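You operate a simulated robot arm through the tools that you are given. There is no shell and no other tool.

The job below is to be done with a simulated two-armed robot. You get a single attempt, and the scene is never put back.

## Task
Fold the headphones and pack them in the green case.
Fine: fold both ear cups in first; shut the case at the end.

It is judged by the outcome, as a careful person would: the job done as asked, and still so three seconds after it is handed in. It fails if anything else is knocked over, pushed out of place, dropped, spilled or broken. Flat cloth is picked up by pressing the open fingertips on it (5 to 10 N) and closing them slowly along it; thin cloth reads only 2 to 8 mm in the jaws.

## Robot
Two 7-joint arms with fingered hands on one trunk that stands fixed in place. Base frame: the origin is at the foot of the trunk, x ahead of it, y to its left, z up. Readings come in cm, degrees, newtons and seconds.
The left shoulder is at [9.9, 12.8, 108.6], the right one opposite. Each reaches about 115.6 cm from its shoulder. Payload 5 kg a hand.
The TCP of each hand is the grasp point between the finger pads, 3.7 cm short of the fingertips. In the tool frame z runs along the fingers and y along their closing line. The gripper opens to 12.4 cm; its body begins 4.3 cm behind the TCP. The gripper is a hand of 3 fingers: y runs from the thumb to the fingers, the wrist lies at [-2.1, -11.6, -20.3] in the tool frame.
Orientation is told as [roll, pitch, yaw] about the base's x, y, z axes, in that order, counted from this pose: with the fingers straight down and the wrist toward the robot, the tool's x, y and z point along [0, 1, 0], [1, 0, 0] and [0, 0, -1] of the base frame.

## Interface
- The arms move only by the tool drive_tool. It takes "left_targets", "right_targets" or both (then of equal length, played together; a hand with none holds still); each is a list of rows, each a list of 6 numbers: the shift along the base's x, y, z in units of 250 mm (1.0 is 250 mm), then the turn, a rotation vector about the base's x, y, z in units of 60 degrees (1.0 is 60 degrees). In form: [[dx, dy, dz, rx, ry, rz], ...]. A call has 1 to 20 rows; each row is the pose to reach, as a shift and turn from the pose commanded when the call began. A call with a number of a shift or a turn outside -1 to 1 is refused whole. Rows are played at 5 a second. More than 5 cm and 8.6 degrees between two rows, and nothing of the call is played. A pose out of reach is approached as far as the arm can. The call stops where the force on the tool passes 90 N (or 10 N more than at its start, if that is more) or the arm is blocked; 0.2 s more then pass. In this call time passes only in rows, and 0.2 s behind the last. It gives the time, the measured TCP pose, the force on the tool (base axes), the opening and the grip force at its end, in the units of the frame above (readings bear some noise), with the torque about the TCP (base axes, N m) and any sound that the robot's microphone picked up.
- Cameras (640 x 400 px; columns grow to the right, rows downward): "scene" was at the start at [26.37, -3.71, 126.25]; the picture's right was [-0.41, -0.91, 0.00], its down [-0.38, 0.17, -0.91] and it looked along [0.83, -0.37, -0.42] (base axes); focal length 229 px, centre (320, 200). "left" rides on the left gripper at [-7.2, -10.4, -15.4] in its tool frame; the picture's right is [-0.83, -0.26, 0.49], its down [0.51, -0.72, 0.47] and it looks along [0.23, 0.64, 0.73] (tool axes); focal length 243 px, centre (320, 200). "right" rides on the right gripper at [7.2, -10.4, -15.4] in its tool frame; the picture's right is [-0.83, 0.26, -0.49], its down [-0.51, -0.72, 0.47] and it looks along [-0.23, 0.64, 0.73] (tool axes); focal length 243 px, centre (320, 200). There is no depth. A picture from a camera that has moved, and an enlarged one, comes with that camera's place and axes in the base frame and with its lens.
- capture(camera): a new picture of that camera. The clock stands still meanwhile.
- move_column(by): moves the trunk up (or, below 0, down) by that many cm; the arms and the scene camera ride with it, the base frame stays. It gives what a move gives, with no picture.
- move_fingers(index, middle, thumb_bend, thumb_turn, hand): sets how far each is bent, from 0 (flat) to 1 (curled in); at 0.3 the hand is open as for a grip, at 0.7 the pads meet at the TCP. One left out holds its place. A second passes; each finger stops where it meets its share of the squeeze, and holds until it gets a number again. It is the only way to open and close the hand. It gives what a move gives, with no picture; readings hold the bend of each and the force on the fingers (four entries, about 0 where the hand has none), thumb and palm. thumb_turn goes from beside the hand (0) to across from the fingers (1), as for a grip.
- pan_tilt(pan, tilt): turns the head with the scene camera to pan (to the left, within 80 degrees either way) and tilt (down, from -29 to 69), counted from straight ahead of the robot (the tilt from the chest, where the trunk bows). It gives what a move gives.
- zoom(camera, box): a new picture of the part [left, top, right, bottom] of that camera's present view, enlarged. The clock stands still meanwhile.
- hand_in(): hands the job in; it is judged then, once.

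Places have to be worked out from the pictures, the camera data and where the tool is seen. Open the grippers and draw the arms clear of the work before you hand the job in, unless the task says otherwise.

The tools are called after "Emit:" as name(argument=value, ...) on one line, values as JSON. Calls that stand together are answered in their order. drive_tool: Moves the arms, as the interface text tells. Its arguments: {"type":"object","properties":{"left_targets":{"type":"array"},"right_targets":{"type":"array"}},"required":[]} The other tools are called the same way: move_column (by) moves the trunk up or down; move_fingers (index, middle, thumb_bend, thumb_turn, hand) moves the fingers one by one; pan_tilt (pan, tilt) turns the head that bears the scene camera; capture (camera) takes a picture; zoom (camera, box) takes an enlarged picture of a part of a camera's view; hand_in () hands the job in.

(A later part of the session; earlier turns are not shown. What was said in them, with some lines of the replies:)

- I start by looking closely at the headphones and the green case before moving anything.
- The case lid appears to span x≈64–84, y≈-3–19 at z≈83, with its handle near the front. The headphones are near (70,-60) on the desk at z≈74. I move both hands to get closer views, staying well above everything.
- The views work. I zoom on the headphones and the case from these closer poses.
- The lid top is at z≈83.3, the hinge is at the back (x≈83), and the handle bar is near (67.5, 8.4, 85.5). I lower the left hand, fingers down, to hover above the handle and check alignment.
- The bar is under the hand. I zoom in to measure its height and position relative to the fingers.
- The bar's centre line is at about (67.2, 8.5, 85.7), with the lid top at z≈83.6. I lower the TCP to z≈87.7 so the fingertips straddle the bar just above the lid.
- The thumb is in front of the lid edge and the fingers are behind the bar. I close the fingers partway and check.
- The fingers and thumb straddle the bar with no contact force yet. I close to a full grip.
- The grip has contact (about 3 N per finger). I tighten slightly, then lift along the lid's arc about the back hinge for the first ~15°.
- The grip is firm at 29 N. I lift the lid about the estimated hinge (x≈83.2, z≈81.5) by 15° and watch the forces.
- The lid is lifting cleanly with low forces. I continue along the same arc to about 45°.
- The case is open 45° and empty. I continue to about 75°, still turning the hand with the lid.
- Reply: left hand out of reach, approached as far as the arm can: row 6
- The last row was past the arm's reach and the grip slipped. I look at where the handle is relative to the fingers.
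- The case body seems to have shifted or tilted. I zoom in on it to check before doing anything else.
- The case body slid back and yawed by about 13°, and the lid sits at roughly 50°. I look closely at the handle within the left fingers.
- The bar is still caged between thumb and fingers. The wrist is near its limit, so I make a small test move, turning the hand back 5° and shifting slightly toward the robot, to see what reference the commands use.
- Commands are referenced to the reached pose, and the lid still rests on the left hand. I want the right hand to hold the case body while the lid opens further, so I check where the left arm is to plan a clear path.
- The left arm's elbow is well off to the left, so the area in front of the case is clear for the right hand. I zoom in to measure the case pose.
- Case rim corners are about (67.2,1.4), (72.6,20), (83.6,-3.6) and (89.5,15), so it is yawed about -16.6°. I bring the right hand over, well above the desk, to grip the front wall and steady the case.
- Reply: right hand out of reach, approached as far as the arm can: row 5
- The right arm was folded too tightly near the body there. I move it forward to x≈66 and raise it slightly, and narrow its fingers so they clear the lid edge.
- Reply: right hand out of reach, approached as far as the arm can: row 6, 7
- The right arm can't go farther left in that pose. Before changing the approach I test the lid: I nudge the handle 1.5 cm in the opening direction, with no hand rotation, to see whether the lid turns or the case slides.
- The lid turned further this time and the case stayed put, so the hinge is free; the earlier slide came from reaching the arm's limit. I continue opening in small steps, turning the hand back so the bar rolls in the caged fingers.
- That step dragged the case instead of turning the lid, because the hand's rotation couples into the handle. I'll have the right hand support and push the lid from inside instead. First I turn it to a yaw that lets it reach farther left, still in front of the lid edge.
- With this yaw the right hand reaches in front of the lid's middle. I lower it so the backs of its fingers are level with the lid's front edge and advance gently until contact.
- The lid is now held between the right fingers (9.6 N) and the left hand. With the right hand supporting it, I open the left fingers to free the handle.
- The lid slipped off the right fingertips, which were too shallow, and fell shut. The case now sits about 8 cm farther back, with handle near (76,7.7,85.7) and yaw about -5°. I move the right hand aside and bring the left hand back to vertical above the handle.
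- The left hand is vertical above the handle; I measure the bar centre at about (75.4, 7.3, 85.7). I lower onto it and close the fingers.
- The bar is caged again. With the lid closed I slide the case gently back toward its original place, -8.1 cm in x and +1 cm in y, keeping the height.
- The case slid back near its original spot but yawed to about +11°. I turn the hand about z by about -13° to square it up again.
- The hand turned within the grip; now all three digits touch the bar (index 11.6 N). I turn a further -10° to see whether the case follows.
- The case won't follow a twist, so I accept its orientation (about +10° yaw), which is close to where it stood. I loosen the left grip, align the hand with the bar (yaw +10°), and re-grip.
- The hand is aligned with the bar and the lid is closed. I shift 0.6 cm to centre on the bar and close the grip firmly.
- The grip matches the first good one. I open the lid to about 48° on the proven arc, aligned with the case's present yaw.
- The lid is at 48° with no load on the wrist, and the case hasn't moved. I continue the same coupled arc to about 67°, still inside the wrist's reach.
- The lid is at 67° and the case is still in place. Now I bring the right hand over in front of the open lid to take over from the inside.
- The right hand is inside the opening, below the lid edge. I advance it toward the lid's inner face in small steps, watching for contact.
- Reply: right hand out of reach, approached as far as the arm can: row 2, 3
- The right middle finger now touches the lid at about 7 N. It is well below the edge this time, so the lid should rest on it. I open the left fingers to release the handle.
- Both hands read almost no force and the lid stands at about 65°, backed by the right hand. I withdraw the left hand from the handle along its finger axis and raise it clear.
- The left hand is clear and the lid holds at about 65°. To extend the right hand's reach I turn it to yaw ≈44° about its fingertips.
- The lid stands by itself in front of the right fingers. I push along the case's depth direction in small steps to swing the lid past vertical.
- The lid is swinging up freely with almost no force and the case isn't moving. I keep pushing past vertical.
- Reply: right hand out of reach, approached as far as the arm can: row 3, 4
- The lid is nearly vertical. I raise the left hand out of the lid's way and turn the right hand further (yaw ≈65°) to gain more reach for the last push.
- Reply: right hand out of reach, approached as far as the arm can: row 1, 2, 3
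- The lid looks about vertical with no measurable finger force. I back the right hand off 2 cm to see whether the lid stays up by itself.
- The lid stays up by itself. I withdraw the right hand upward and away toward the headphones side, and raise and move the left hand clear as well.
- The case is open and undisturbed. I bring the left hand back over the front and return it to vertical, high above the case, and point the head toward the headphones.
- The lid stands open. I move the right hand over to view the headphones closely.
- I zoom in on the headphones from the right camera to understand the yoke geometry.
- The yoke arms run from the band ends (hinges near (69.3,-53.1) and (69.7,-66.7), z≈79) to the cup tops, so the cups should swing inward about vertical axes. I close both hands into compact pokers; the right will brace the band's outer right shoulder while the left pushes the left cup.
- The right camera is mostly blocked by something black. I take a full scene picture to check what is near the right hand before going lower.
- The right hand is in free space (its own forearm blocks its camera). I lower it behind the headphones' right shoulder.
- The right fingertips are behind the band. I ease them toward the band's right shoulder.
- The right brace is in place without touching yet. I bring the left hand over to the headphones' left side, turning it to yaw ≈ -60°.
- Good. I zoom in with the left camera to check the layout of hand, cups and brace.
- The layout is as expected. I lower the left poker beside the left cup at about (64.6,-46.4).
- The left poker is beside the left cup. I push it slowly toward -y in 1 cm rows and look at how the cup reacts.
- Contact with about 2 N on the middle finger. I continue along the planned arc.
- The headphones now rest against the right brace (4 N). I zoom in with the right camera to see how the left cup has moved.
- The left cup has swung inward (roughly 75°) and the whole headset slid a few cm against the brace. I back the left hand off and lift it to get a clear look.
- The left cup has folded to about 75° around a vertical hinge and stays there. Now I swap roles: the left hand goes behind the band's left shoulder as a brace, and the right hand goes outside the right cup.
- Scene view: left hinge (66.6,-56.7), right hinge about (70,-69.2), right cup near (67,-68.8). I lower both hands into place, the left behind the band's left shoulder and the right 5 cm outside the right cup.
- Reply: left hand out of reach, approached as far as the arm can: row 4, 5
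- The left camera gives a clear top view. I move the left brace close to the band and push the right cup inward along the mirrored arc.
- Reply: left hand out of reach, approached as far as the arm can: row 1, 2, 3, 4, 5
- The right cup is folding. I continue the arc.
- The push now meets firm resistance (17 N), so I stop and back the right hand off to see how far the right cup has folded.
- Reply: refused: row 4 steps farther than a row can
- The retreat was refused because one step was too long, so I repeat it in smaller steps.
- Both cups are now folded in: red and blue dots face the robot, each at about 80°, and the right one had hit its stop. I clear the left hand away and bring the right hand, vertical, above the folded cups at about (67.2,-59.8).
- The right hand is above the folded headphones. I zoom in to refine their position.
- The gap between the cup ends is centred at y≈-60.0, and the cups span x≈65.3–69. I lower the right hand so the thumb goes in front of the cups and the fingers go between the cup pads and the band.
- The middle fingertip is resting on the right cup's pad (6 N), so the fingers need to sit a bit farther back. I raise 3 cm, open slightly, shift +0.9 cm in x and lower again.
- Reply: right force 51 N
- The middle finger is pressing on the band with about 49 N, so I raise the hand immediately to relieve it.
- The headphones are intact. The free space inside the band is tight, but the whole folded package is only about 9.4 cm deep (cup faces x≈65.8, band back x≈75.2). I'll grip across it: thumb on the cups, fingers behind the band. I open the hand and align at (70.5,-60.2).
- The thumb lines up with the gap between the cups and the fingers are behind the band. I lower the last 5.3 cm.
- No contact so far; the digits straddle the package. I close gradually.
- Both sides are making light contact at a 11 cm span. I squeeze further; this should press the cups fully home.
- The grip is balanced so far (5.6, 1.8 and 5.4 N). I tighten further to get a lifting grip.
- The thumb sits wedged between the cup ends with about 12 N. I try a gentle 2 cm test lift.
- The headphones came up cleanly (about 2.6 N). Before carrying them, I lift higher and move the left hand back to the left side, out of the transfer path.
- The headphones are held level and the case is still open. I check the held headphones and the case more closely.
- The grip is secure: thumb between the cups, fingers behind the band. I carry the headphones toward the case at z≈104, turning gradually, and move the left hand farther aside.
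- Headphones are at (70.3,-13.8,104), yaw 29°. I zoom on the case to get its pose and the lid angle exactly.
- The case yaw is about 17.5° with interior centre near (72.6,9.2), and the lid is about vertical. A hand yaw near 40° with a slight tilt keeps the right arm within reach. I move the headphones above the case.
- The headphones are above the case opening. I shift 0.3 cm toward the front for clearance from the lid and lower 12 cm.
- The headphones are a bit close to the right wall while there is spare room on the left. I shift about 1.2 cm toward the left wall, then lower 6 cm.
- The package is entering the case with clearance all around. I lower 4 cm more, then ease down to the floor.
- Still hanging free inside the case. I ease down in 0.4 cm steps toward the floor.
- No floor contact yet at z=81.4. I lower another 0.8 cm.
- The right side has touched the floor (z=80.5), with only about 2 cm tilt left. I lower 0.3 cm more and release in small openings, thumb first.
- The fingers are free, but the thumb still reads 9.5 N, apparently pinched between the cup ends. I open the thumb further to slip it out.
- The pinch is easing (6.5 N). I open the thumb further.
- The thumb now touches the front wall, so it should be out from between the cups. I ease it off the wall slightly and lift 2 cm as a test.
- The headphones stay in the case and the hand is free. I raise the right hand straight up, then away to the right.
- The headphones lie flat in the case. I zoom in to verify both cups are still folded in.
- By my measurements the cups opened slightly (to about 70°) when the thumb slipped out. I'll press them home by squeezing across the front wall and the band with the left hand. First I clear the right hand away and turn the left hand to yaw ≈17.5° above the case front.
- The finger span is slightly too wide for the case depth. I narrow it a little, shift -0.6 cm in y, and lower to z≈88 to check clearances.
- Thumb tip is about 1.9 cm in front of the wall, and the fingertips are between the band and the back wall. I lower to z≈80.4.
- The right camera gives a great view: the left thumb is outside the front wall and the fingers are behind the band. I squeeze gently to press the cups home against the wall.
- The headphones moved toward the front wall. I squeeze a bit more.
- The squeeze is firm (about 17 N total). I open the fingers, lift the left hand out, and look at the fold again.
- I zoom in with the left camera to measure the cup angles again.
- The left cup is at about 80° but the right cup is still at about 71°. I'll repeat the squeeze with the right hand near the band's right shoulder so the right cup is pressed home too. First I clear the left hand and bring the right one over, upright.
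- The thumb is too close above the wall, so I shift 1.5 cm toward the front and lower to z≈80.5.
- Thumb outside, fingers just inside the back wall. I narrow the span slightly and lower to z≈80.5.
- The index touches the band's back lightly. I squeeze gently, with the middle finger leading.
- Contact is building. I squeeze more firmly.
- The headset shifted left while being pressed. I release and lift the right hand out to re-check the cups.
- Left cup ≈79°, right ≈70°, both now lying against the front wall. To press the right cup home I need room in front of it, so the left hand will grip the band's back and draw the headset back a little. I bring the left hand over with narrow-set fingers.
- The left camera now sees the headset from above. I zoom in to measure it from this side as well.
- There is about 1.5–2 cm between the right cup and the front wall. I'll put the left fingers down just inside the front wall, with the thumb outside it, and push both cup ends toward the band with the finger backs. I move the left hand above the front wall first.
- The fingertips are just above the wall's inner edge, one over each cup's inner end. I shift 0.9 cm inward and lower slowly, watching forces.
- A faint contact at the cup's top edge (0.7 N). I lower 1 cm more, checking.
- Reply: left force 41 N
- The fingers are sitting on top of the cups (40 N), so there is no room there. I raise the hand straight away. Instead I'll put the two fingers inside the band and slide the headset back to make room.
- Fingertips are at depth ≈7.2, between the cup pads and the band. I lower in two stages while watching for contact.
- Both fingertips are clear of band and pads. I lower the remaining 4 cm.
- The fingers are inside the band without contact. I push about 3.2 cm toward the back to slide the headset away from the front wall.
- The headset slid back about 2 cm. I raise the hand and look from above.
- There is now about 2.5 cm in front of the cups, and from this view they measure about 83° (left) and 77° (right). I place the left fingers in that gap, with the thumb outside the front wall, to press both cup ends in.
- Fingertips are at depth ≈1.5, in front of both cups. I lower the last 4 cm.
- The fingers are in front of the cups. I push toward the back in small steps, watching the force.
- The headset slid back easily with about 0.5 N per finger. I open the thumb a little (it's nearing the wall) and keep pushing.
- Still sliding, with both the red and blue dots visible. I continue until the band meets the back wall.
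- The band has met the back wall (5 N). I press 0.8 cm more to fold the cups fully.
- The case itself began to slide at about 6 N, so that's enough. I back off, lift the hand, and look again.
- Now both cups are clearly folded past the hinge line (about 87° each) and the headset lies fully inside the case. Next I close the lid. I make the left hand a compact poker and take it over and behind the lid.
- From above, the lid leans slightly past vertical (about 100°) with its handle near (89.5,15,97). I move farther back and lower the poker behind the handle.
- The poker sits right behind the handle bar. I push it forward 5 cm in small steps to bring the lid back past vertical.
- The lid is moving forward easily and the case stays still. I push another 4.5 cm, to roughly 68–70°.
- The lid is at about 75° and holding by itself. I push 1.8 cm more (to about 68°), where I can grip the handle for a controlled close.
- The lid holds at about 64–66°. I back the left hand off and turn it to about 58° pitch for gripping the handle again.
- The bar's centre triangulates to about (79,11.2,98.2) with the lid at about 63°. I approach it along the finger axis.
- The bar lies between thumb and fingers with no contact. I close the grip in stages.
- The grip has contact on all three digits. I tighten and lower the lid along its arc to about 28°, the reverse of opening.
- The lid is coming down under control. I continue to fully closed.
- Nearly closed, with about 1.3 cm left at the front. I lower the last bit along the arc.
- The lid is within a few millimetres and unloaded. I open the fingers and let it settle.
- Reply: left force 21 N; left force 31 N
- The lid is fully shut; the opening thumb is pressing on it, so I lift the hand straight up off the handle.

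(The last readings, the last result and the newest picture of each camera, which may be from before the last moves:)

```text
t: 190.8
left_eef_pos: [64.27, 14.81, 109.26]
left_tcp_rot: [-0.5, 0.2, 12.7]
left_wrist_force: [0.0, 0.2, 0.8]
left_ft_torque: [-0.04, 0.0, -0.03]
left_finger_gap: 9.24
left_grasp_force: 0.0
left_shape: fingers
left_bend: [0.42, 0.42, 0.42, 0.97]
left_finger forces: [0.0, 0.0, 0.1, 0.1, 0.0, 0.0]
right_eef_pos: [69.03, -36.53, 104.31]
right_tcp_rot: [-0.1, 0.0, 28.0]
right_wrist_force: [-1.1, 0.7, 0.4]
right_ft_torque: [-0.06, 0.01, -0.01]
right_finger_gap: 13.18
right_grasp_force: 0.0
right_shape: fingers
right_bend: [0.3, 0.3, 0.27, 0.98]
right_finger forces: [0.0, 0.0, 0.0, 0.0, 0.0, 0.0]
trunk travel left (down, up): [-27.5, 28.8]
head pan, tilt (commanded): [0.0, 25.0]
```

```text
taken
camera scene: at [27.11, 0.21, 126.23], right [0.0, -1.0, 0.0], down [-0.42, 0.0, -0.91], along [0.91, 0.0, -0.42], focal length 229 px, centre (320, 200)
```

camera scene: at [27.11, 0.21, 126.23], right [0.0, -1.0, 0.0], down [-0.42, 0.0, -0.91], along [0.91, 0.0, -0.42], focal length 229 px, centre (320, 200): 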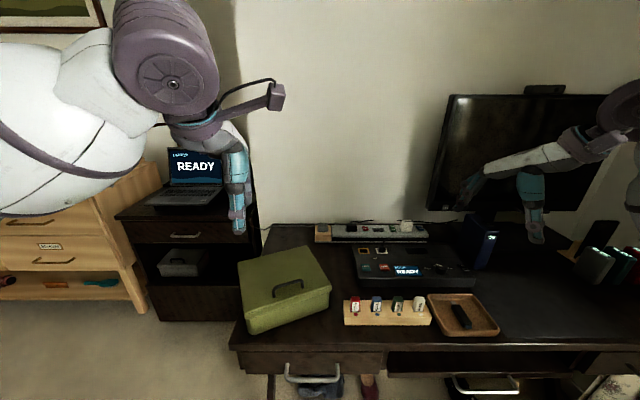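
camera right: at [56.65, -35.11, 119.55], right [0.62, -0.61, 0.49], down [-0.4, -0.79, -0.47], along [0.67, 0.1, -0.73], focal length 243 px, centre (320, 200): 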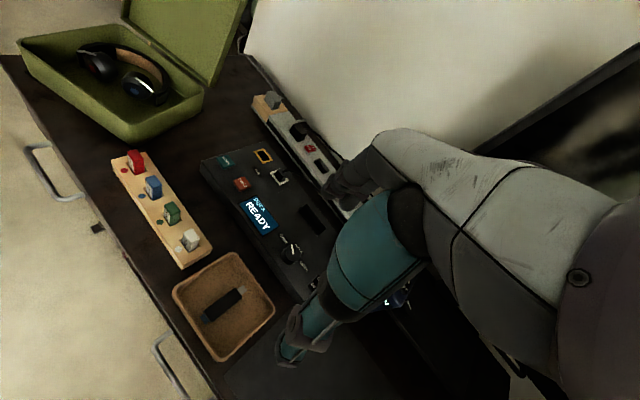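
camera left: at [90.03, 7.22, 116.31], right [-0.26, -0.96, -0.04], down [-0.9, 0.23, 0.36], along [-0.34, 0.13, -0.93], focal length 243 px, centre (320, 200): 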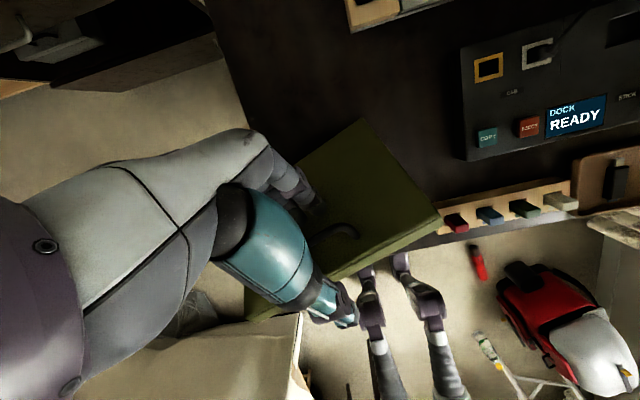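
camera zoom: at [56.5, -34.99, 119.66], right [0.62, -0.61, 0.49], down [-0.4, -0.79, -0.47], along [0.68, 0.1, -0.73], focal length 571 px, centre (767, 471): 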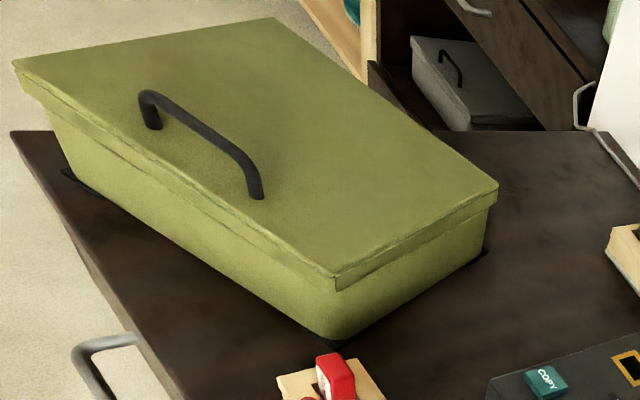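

The case is shut and the handle is free. I withdraw both arms and open both grippers.

Emit:
drive_tool(left_targets=[[-0.03, 0.1, 0.06, 0, 0, 0], [-0.06, 0.22, 0.12, 0, 0, 0], [-0.09, 0.34, 0.18, 0, 0, -0.04], [-0.12, 0.46, 0.24, 0, 0, -0.08], [-0.15, 0.58, 0.3, 0, 0, -0.12], [-0.18, 0.68, 0.34, 0, 0, -0.16], [-0.18, 0.68, 0.34, 0, 0, -0.2]], right_targets=[[-0.06, -0.1, 0.1, 0, 0, -0.06], [-0.13, -0.22, 0.2, 0, 0, -0.12], [-0.2, -0.34, 0.3, 0, 0, -0.19], [-0.28, -0.46, 0.4, 0, 0, -0.26], [-0.36, -0.58, 0.48, 0, 0, -0.33], [-0.44, -0.7, 0.54, 0, 0, -0.4], [-0.5, -0.8, 0.56, 0, 0, -0.46]])

Emit:
move_fingers(hand="left", index=0.3, middle=0.3, thumb_bend=0.3)

Emit:
move_fingers(hand="right", index=0.3, middle=0.3, thumb_bend=0.3)

Emit:
pan_tilt(pan=-24.1, tilt=24.8)

Emit:
capture(camera="scene")

Emit:
capture(camera="right")

Emit:
capture(camera="left")

```text
t: 192.4
left_eef_pos: [59.82, 31.52, 117.37]
left_tcp_rot: [-0.6, 0.2, 0.6]
left_wrist_force: [-0.6, -0.7, -0.4]
left_ft_torque: [0.04, -0.02, 0.02]
left_finger_gap: 9.21
left_grasp_force: 0.0
left_shape: fingers
left_bend: [0.42, 0.42, 0.42, 0.97]
left_finger forces: [0.1, 0.1, 0.0, 0.1, 0.0, 0.0]
right_eef_pos: [56.6, -56.52, 118.45]
right_tcp_rot: [0.3, -0.1, 0.4]
right_wrist_force: [1.0, -0.4, -0.6]
right_ft_torque: [-0.01, -0.01, 0.01]
right_finger_gap: 13.17
right_grasp_force: 0.0
right_shape: fingers
right_bend: [0.3, 0.3, 0.27, 0.98]
right_finger forces: [0.0, 0.0, 0.0, 0.0, 0.0, 0.1]
trunk travel left (down, up): [-27.5, 28.8]
head pan, tilt (commanded): [0.0, 25.0]
```

```text
t: 193.4
left_eef_pos: [59.71, 31.58, 117.31]
left_tcp_rot: [-0.6, 0.1, 0.6]
left_wrist_force: [0.4, 0.1, -0.4]
left_ft_torque: [-0.02, -0.05, 0.0]
left_finger_gap: 12.81
left_grasp_force: 0.0
left_shape: fingers
left_bend: [0.3, 0.3, 0.3, 0.97]
left_finger forces: [0.0, 0.1, 0.0, 0.1, 0.1, 0.1]
right_eef_pos: [56.64, -56.4, 118.61]
right_tcp_rot: [0.1, -0.1, 0.6]
right_wrist_force: [0.6, 0.3, 0.1]
right_ft_torque: [-0.01, -0.03, 0.02]
right_finger_gap: 13.16
right_grasp_force: 0.2
right_shape: fingers
right_bend: [0.3, 0.3, 0.27, 0.98]
right_finger forces: [0.1, 0.0, 0.0, 0.1, 0.1, 0.0]
trunk travel left (down, up): [-27.5, 28.8]
head pan, tilt (commanded): [0.0, 25.0]
```

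```text
t: 194.4
left_eef_pos: [59.79, 31.47, 117.35]
left_tcp_rot: [-0.7, 0.1, 0.6]
left_wrist_force: [-0.4, -0.7, 0.9]
left_ft_torque: [0.0, -0.02, -0.03]
left_finger_gap: 12.83
left_grasp_force: 0.0
left_shape: fingers
left_bend: [0.3, 0.3, 0.3, 0.97]
left_finger forces: [0.0, 0.1, 0.0, 0.0, 0.1, 0.1]
right_eef_pos: [56.72, -56.54, 118.54]
right_tcp_rot: [0.1, 0.0, 0.5]
right_wrist_force: [0.4, 0.0, -0.8]
right_ft_torque: [-0.03, 0.03, 0.03]
right_finger_gap: 12.92
right_grasp_force: 0.0
right_shape: fingers
right_bend: [0.3, 0.3, 0.3, 0.98]
right_finger forces: [0.1, 0.1, 0.1, 0.0, 0.1, 0.0]
trunk travel left (down, up): [-27.5, 28.8]
head pan, tilt (commanded): [0.0, 25.0]
```

```text
t: 195.3
left_eef_pos: [59.84, 31.48, 117.37]
left_tcp_rot: [-0.7, 0.1, 0.6]
left_wrist_force: [-0.2, 0.2, 1.1]
left_ft_torque: [0.0, -0.02, -0.01]
left_finger_gap: 12.83
left_grasp_force: 0.1
left_shape: fingers
left_bend: [0.3, 0.3, 0.3, 0.97]
left_finger forces: [0.0, 0.0, 0.0, 0.1, 0.0, 0.0]
right_eef_pos: [56.64, -56.54, 118.63]
right_tcp_rot: [0.2, 0.0, 0.5]
right_wrist_force: [0.9, -0.4, 0.4]
right_ft_torque: [0.0, -0.02, -0.02]
right_finger_gap: 12.91
right_grasp_force: 0.0
right_shape: fingers
right_bend: [0.3, 0.3, 0.3, 0.98]
right_finger forces: [0.0, 0.1, 0.1, 0.0, 0.0, 0.0]
trunk travel left (down, up): [-27.5, 28.8]
head pan, tilt (commanded): [-24.1, 24.8]
```

```text
taken
camera scene: at [26.37, -3.7, 126.25], right [-0.41, -0.91, 0.0], down [-0.38, 0.17, -0.91], along [0.83, -0.37, -0.42], focal length 229 px, centre (320, 200)
```

scene: 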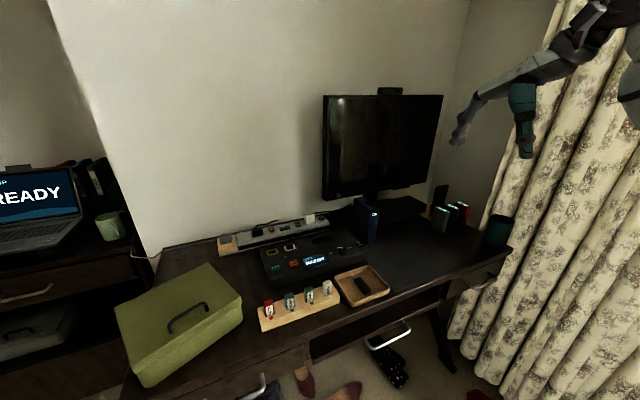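

```text
taken
camera right: at [46.2, -49.4, 133.93], right [0.27, -0.83, 0.49], down [-0.72, -0.51, -0.47], along [0.64, -0.23, -0.73], focal length 243 px, centre (320, 200)
```

right: 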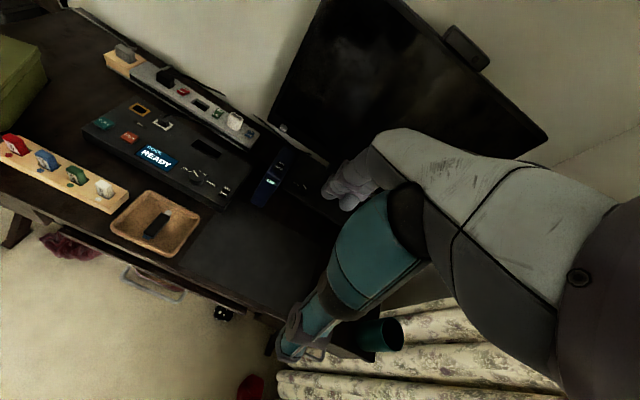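

```text
taken
camera left: at [49.48, 24.42, 132.86], right [-0.25, -0.84, -0.48], down [-0.73, 0.49, -0.47], along [0.64, 0.23, -0.74], focal length 243 px, centre (320, 200)
```

left: 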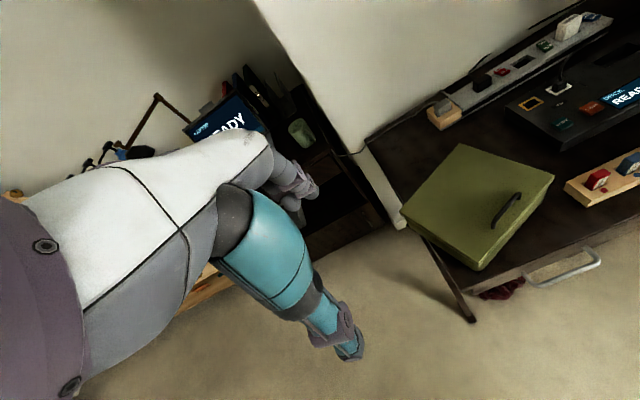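

Everything else is where it was. The case's front-left corner looks close to the desk's edge, so I zoom in to make sure it's securely supported.

Emit:
zoom(camera="left", box=[380, 130, 600, 330])

Emit:
zoom(camera="scene", box=[90, 250, 270, 400])

```text
2.00 times, centred on (490, 230) of left
camera zoom: at [49.48, 24.42, 132.86], right [-0.25, -0.84, -0.48], down [-0.73, 0.49, -0.47], along [0.64, 0.23, -0.74], focal length 485 px, centre (-20, 140)
```

zoom: 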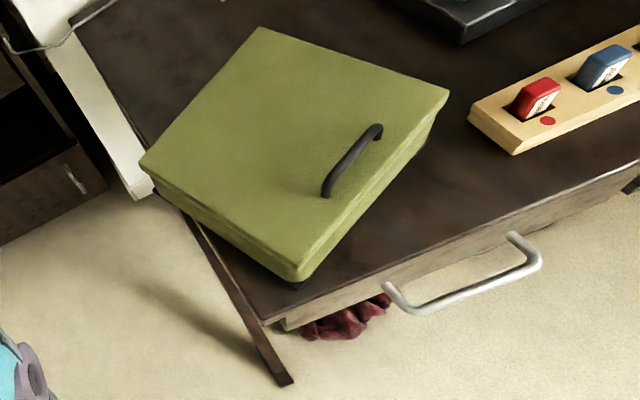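

```text
2.67 times, centred on (180, 325) of scene
camera zoom: at [26.37, -3.7, 126.25], right [-0.41, -0.91, 0.0], down [-0.38, 0.17, -0.91], along [0.83, -0.37, -0.42], focal length 611 px, centre (693, -133)
```

zoom: 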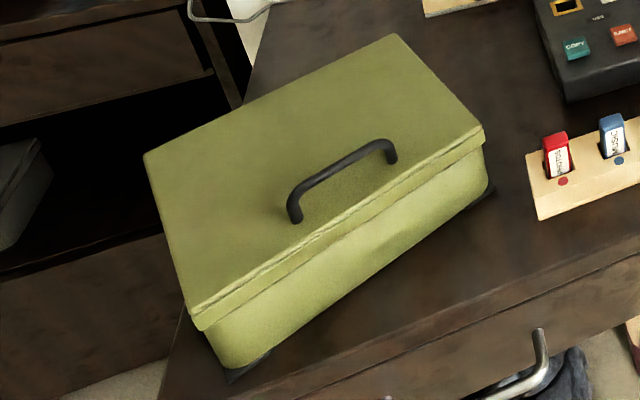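

The case is shut, but its back-left corner overhangs the desk edge by about 2 cm. For a tidy, secure result I'll nudge that corner back on. I make the left hand a poker again and bring it to the case's left side.

Emit:
move_fingers(hand="left", index=0.68, middle=0.68, thumb_bend=0.68)

Emit:
drive_tool(left_targets=[[0, 0, 0, 0, 0, -0.12], [0.06, 0, 0, 0, 0, -0.24], [0.14, 0, 0, 0, 0, -0.36], [0.22, 0, 0, 0, 0, -0.48], [0.3, 0, 0, 0, 0, -0.6], [0.38, -0.02, 0, 0, 0, -0.72], [0.46, -0.04, 0, 0, 0, -0.84], [0.54, -0.06, 0, 0, 0, -0.96]])

Emit:
drive_tool(left_targets=[[0.03, -0.01, -0.06, 0, 0, -0.12], [0.06, -0.02, -0.14, 0, 0, -0.24], [0.1, -0.03, -0.24, 0, 0, -0.36], [0.128, -0.04, -0.36, 0, 0, -0.48], [0.128, -0.04, -0.48, 0, 0, -0.53], [0.128, -0.04, -0.6, 0, 0, -0.53], [0.128, -0.04, -0.7, 0, 0, -0.53]])

Emit:
pan_tilt(pan=5, tilt=28)

Emit:
capture(camera="scene")

Emit:
capture(camera="left")

```text
t: 196.3
left_eef_pos: [59.81, 31.5, 117.36]
left_tcp_rot: [-0.7, 0.1, 0.6]
left_wrist_force: [0.3, -0.3, 0.0]
left_ft_torque: [-0.01, -0.02, 0.01]
left_finger_gap: 1.33
left_grasp_force: 0.1
left_shape: fingers
left_bend: [0.68, 0.68, 0.68, 0.97]
left_finger forces: [0.0, 0.0, 0.0, 0.1, 0.0, 0.0]
right_eef_pos: [56.61, -56.52, 118.62]
right_tcp_rot: [0.1, -0.1, 0.4]
right_wrist_force: [-0.1, -0.4, 0.5]
right_ft_torque: [0.02, -0.05, 0.0]
right_finger_gap: 12.91
right_grasp_force: 0.0
right_shape: fingers
right_bend: [0.3, 0.3, 0.3, 0.98]
right_finger forces: [0.1, 0.1, 0.1, 0.0, 0.0, 0.0]
trunk travel left (down, up): [-27.5, 28.8]
head pan, tilt (commanded): [-24.1, 24.8]
```

```text
t: 198.1
left_eef_pos: [73.23, 29.9, 117.25]
left_tcp_rot: [-0.6, 0.3, -57.1]
left_wrist_force: [0.0, -0.4, 0.9]
left_ft_torque: [0.04, 0.04, 0.0]
left_finger_gap: 1.33
left_grasp_force: 0.1
left_shape: fingers
left_bend: [0.68, 0.68, 0.68, 0.97]
left_finger forces: [0.1, 0.0, 0.0, 0.0, 0.1, 0.0]
right_eef_pos: [56.78, -56.52, 118.43]
right_tcp_rot: [0.0, 0.1, 0.4]
right_wrist_force: [-0.5, 0.3, 0.1]
right_ft_torque: [0.04, 0.0, -0.02]
right_finger_gap: 12.94
right_grasp_force: 0.0
right_shape: fingers
right_bend: [0.3, 0.3, 0.3, 0.98]
right_finger forces: [0.1, 0.0, 0.1, 0.0, 0.0, 0.0]
trunk travel left (down, up): [-27.5, 28.8]
head pan, tilt (commanded): [-24.1, 24.8]
```

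```text
t: 199.7
left_eef_pos: [76.53, 29.06, 99.9]
left_tcp_rot: [-0.5, 0.1, -88.9]
left_wrist_force: [0.2, 0.0, 0.1]
left_ft_torque: [0.01, 0.0, 0.0]
left_finger_gap: 1.32
left_grasp_force: 0.1
left_shape: fingers
left_bend: [0.68, 0.68, 0.68, 0.97]
left_finger forces: [0.0, 0.0, 0.0, 0.0, 0.0, 0.1]
right_eef_pos: [56.74, -56.52, 118.66]
right_tcp_rot: [0.2, -0.1, 0.4]
right_wrist_force: [-0.6, -0.3, 0.3]
right_ft_torque: [-0.02, 0.03, 0.01]
right_finger_gap: 12.95
right_grasp_force: 0.1
right_shape: fingers
right_bend: [0.3, 0.3, 0.3, 0.98]
right_finger forces: [0.0, 0.1, 0.0, 0.0, 0.1, 0.1]
trunk travel left (down, up): [-27.5, 28.8]
head pan, tilt (commanded): [-24.1, 24.8]
```

```text
t: 200.6
left_eef_pos: [76.55, 29.02, 99.9]
left_tcp_rot: [-0.5, 0.1, -88.8]
left_wrist_force: [-0.4, -0.4, 0.1]
left_ft_torque: [0.01, -0.05, -0.01]
left_finger_gap: 1.31
left_grasp_force: 0.1
left_shape: fingers
left_bend: [0.68, 0.68, 0.68, 0.97]
left_finger forces: [0.1, 0.0, 0.1, 0.0, 0.0, 0.0]
right_eef_pos: [56.71, -56.48, 118.59]
right_tcp_rot: [0.2, 0.0, 0.4]
right_wrist_force: [0.2, -0.1, -0.2]
right_ft_torque: [0.0, 0.03, 0.01]
right_finger_gap: 12.94
right_grasp_force: 0.0
right_shape: fingers
right_bend: [0.3, 0.3, 0.3, 0.98]
right_finger forces: [0.0, 0.0, 0.1, 0.0, 0.0, 0.1]
trunk travel left (down, up): [-27.5, 28.8]
head pan, tilt (commanded): [5.0, 28.0]
```

```text
taken
camera scene: at [27.05, 0.86, 125.74], right [0.09, -1.0, 0.0], down [-0.47, -0.04, -0.88], along [0.88, 0.08, -0.47], focal length 229 px, centre (320, 200)
```

scene: 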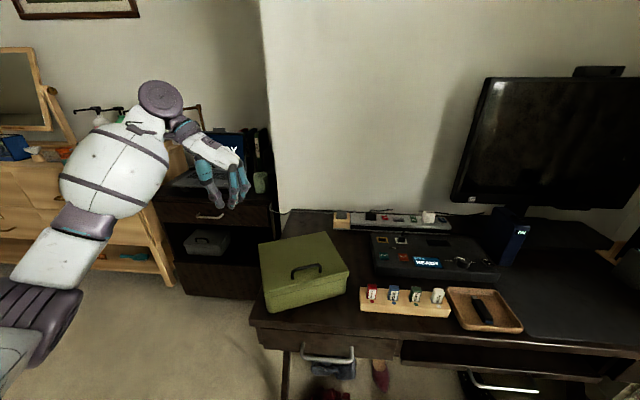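

```text
taken
camera left: at [69.15, 39.43, 115.45], right [-0.84, 0.24, -0.48], down [0.49, 0.73, -0.47], along [0.24, -0.63, -0.74], focal length 243 px, centre (320, 200)
```

left: 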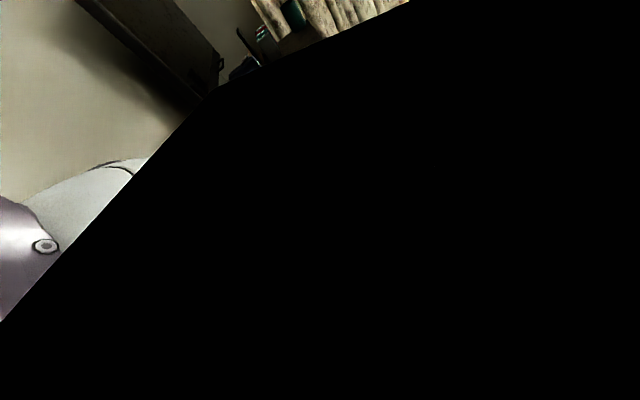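

The left hand is above the free space left of the case. I lower it beside the case's back-left corner.

Emit:
drive_tool(left_targets=[[0, 0, -0.16, 0, 0, 0], [0, 0, -0.33, 0, 0, 0], [0, 0, -0.5, 0, 0, 0], [0, 0, -0.66, 0, 0, 0], [0, 0, -0.81, 0, 0, 0]])

Emit:
zoom(camera="scene", box=[160, 180, 370, 345])

```text
t: 201.8
left_eef_pos: [76.39, 28.93, 79.57]
left_tcp_rot: [-0.6, 0.1, -88.7]
left_wrist_force: [-0.1, 1.9, -0.3]
left_ft_torque: [-0.02, 0.05, 0.06]
left_finger_gap: 1.29
left_grasp_force: 1.1
left_shape: fingers
left_bend: [0.68, 0.69, 0.68, 0.97]
left_finger forces: [0.0, 1.3, 0.0, 0.1, 0.0, 0.0]
right_eef_pos: [56.76, -56.48, 118.51]
right_tcp_rot: [0.0, 0.0, 0.4]
right_wrist_force: [-0.7, -0.1, 0.3]
right_ft_torque: [0.01, -0.03, 0.02]
right_finger_gap: 12.89
right_grasp_force: 0.1
right_shape: fingers
right_bend: [0.3, 0.3, 0.3, 0.98]
right_finger forces: [0.0, 0.0, 0.0, 0.0, 0.0, 0.0]
trunk travel left (down, up): [-27.5, 28.8]
head pan, tilt (commanded): [5.0, 28.0]
```

```text
2.42 times, centred on (265, 262) of scene
camera zoom: at [27.11, 0.92, 125.72], right [0.09, -1.0, 0.0], down [-0.47, -0.04, -0.88], along [0.88, 0.08, -0.47], focal length 555 px, centre (453, 48)
```

zoom: 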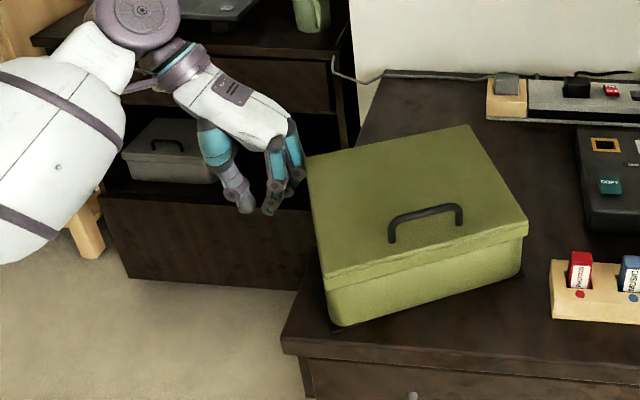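

The finger already touches the case's left edge lightly. I push it about 2 cm toward -y and check.

Emit:
drive_tool(left_targets=[[0, -0.02, 0, 0, 0, 0], [0, -0.04, 0, 0, 0, 0], [0, -0.06, 0, 0, 0, 0], [0, -0.08, 0, 0, 0, 0]])

Emit:
zoom(camera="scene", box=[160, 180, 370, 345])

```text
t: 202.8
left_eef_pos: [76.49, 27.01, 79.57]
left_tcp_rot: [-0.7, 0.1, -88.8]
left_wrist_force: [2.0, 1.6, 0.1]
left_ft_torque: [-0.04, 0.08, 0.1]
left_finger_gap: 1.31
left_grasp_force: 1.3
left_shape: fingers
left_bend: [0.68, 0.69, 0.68, 0.97]
left_finger forces: [0.1, 2.7, 0.1, 0.0, 0.0, 0.0]
right_eef_pos: [56.71, -56.46, 118.53]
right_tcp_rot: [0.1, 0.0, 0.4]
right_wrist_force: [0.5, -0.3, -0.6]
right_ft_torque: [0.03, -0.01, 0.05]
right_finger_gap: 12.94
right_grasp_force: 0.1
right_shape: fingers
right_bend: [0.3, 0.3, 0.3, 0.98]
right_finger forces: [0.0, 0.0, 0.0, 0.0, 0.1, 0.1]
trunk travel left (down, up): [-27.5, 28.8]
head pan, tilt (commanded): [5.0, 28.0]
```

```text
2.42 times, centred on (265, 262) of scene
camera zoom: at [27.06, 0.87, 125.73], right [0.09, -1.0, 0.0], down [-0.47, -0.04, -0.88], along [0.88, 0.08, -0.47], focal length 555 px, centre (453, 48)
```

zoom: 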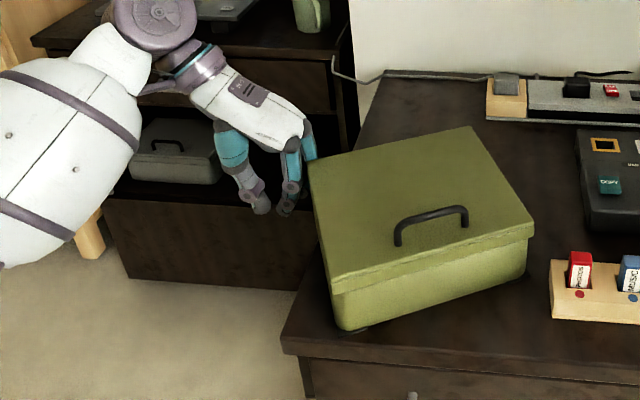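

The case shifted only about 0.5 cm. I push 1.8 cm more.

Emit:
drive_tool(left_targets=[[0, -0.02, 0, 0, 0, 0], [0, -0.04, 0, 0, 0, 0], [0, -0.06, 0, 0, 0, 0], [0, -0.075, 0, 0, 0, 0]])

Emit:
zoom(camera="scene", box=[160, 180, 370, 345])

```text
t: 203.8
left_eef_pos: [76.54, 25.36, 79.55]
left_tcp_rot: [-0.5, 0.1, -88.8]
left_wrist_force: [0.1, 3.1, -1.3]
left_ft_torque: [-0.03, 0.01, 0.04]
left_finger_gap: 1.2
left_grasp_force: 2.2
left_shape: fingers
left_bend: [0.68, 0.69, 0.68, 0.97]
left_finger forces: [1.8, 2.0, 0.0, 0.0, 0.0, 0.1]
right_eef_pos: [56.68, -56.49, 118.56]
right_tcp_rot: [0.1, 0.0, 0.4]
right_wrist_force: [-0.1, -0.7, -0.1]
right_ft_torque: [-0.02, 0.01, -0.01]
right_finger_gap: 12.95
right_grasp_force: 0.2
right_shape: fingers
right_bend: [0.3, 0.3, 0.3, 0.98]
right_finger forces: [0.0, 0.0, 0.0, 0.1, 0.1, 0.1]
trunk travel left (down, up): [-27.5, 28.8]
head pan, tilt (commanded): [5.0, 28.0]
```

```text
2.42 times, centred on (265, 262) of scene
camera zoom: at [27.05, 0.89, 125.74], right [0.09, -1.0, 0.0], down [-0.47, -0.04, -0.88], along [0.88, 0.08, -0.47], focal length 555 px, centre (453, 48)
```

zoom: 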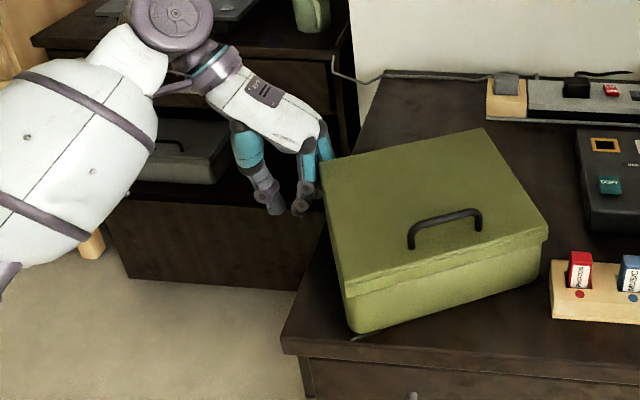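

The back-left corner is now on the desk (y≈20.3), and there's still about 1 cm to the USB block, so I stop. I back the hand away and withdraw.

Emit:
drive_tool(left_targets=[[0, 0.08, 0, 0, 0, 0], [0, 0.18, 0.02, 0, 0, 0], [0, 0.26, 0.14, 0, 0, 0], [0, 0.3, 0.3, 0, 0, 0], [0, 0.3, 0.48, 0, 0, 0], [-0.02, 0.3, 0.66, 0, 0, 0.08], [-0.06, 0.3, 0.84, 0, 0, 0.2], [-0.12, 0.3, 0.98, 0, 0, 0.32], [-0.2, 0.3, 1.0, 0, 0, 0.44], [-0.3, 0.3, 1.0, 0, 0, 0.56], [-0.4, 0.28, 1.0, 0, 0, 0.68], [-0.5, 0.26, 1.0, 0, 0, 0.8]])

Emit:
move_fingers(hand="left", index=0.3, middle=0.3, thumb_bend=0.3)

Emit:
capture(camera="scene")

Emit:
zoom(camera="scene", box=[230, 200, 410, 345])

Emit:
capture(camera="left")

```text
t: 206.4
left_eef_pos: [63.82, 31.94, 104.41]
left_tcp_rot: [-0.6, 0.1, -40.7]
left_wrist_force: [-0.9, 0.1, 0.0]
left_ft_torque: [0.01, -0.03, -0.02]
left_finger_gap: 1.29
left_grasp_force: 0.0
left_shape: fingers
left_bend: [0.68, 0.68, 0.68, 0.97]
left_finger forces: [0.1, 0.2, 0.1, 0.0, 0.0, 0.0]
right_eef_pos: [56.44, -56.41, 118.65]
right_tcp_rot: [0.2, -0.1, 0.3]
right_wrist_force: [-0.7, 0.2, 0.7]
right_ft_torque: [0.0, 0.0, 0.02]
right_finger_gap: 12.92
right_grasp_force: 0.0
right_shape: fingers
right_bend: [0.3, 0.3, 0.3, 0.98]
right_finger forces: [0.0, 0.0, 0.0, 0.1, 0.1, 0.1]
trunk travel left (down, up): [-27.5, 28.8]
head pan, tilt (commanded): [5.0, 28.0]
```

```text
t: 207.4
left_eef_pos: [63.99, 31.79, 104.34]
left_tcp_rot: [-0.6, 0.1, -40.8]
left_wrist_force: [0.0, 0.8, 0.1]
left_ft_torque: [0.0, 0.02, 0.0]
left_finger_gap: 12.82
left_grasp_force: 0.1
left_shape: fingers
left_bend: [0.3, 0.3, 0.3, 0.97]
left_finger forces: [0.0, 0.0, 0.0, 0.1, 0.1, 0.1]
right_eef_pos: [56.7, -56.53, 118.45]
right_tcp_rot: [0.0, -0.1, 0.4]
right_wrist_force: [0.2, 0.3, 0.9]
right_ft_torque: [-0.01, -0.02, 0.02]
right_finger_gap: 12.92
right_grasp_force: 0.0
right_shape: fingers
right_bend: [0.3, 0.3, 0.3, 0.98]
right_finger forces: [0.1, 0.1, 0.1, 0.0, 0.1, 0.0]
trunk travel left (down, up): [-27.5, 28.8]
head pan, tilt (commanded): [5.0, 28.0]
```

```text
taken
camera scene: at [27.02, 0.85, 125.74], right [0.09, -1.0, 0.0], down [-0.47, -0.04, -0.88], along [0.88, 0.08, -0.47], focal length 229 px, centre (320, 200)
```

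scene: 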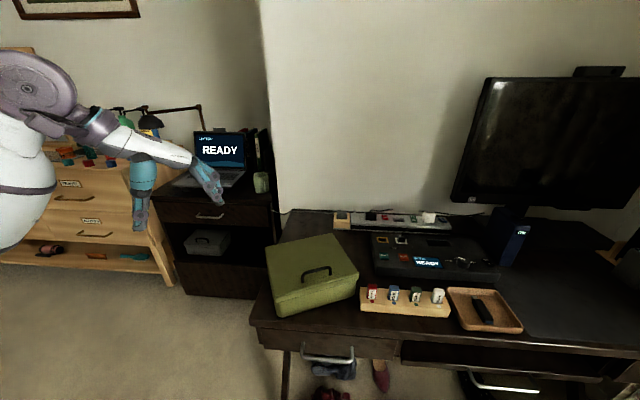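

```text
2.76 times, centred on (320, 272) of scene
camera zoom: at [27.02, 0.85, 125.74], right [0.09, -1.0, 0.0], down [-0.47, -0.04, -0.88], along [0.88, 0.08, -0.47], focal length 632 px, centre (320, 0)
```

zoom: 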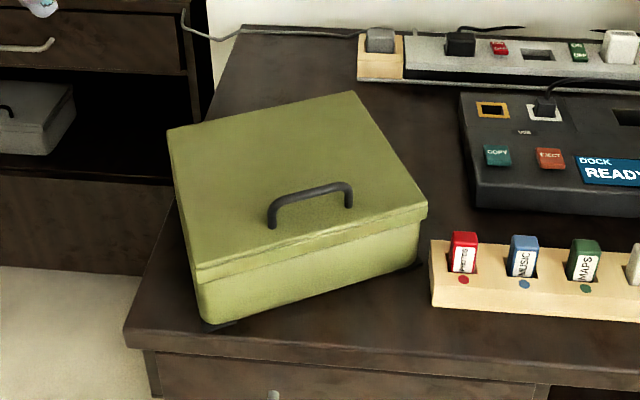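

```text
taken
camera left: at [51.56, 33.41, 119.92], right [-0.74, -0.46, -0.48], down [-0.22, 0.85, -0.47], along [0.63, -0.25, -0.74], focal length 243 px, centre (320, 200)
```

left: 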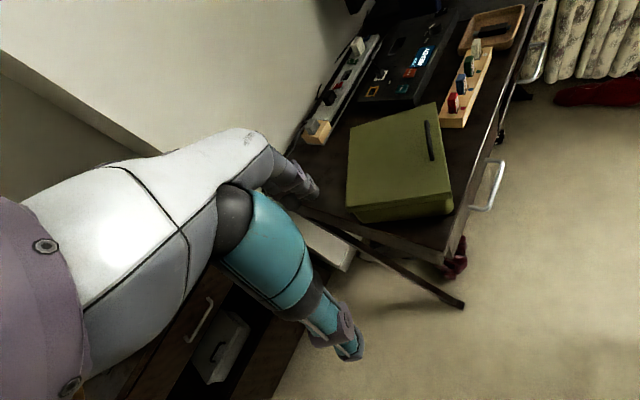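

The case is shut and fully on the desk with the folded headphones inside. The USB block, dock, tray and everything else are in place, and both grippers are open and clear, so I hand the job in.

Emit:
hand_in()

```text
The job is handed in.
```

The headphones are folded, packed in the green case, and the lid is shut. I've handed the job in, and nobody has given me a verdict yet.

- **Fold:** before closing the lid I pressed both ear cups in as far as they would go. By my camera measurements each ended at about 87°.
- **Case position:** the case is not exactly where it started. It slid while I opened the lid, and I pulled it back with the handle. It now sits within a few centimetres of its old place but turned roughly 20–25° counter-clockwise.
- **Overhang:** one corner ended up over the desk edge, so I nudged it back on. That left about 1 cm between the case and the block holding the USB sticks.
- **Rough moments:** the lid fell shut once while the case was empty. My fingers also pressed on the headphones twice, at about 49 N and 40 N. I saw no damage in the pictures afterwards.
- **Everything else:** the USB sticks, dock, tray, monitor, boxes and green cup look unmoved compared with the first picture.

Both grippers are open and the arms are clear of the desk.
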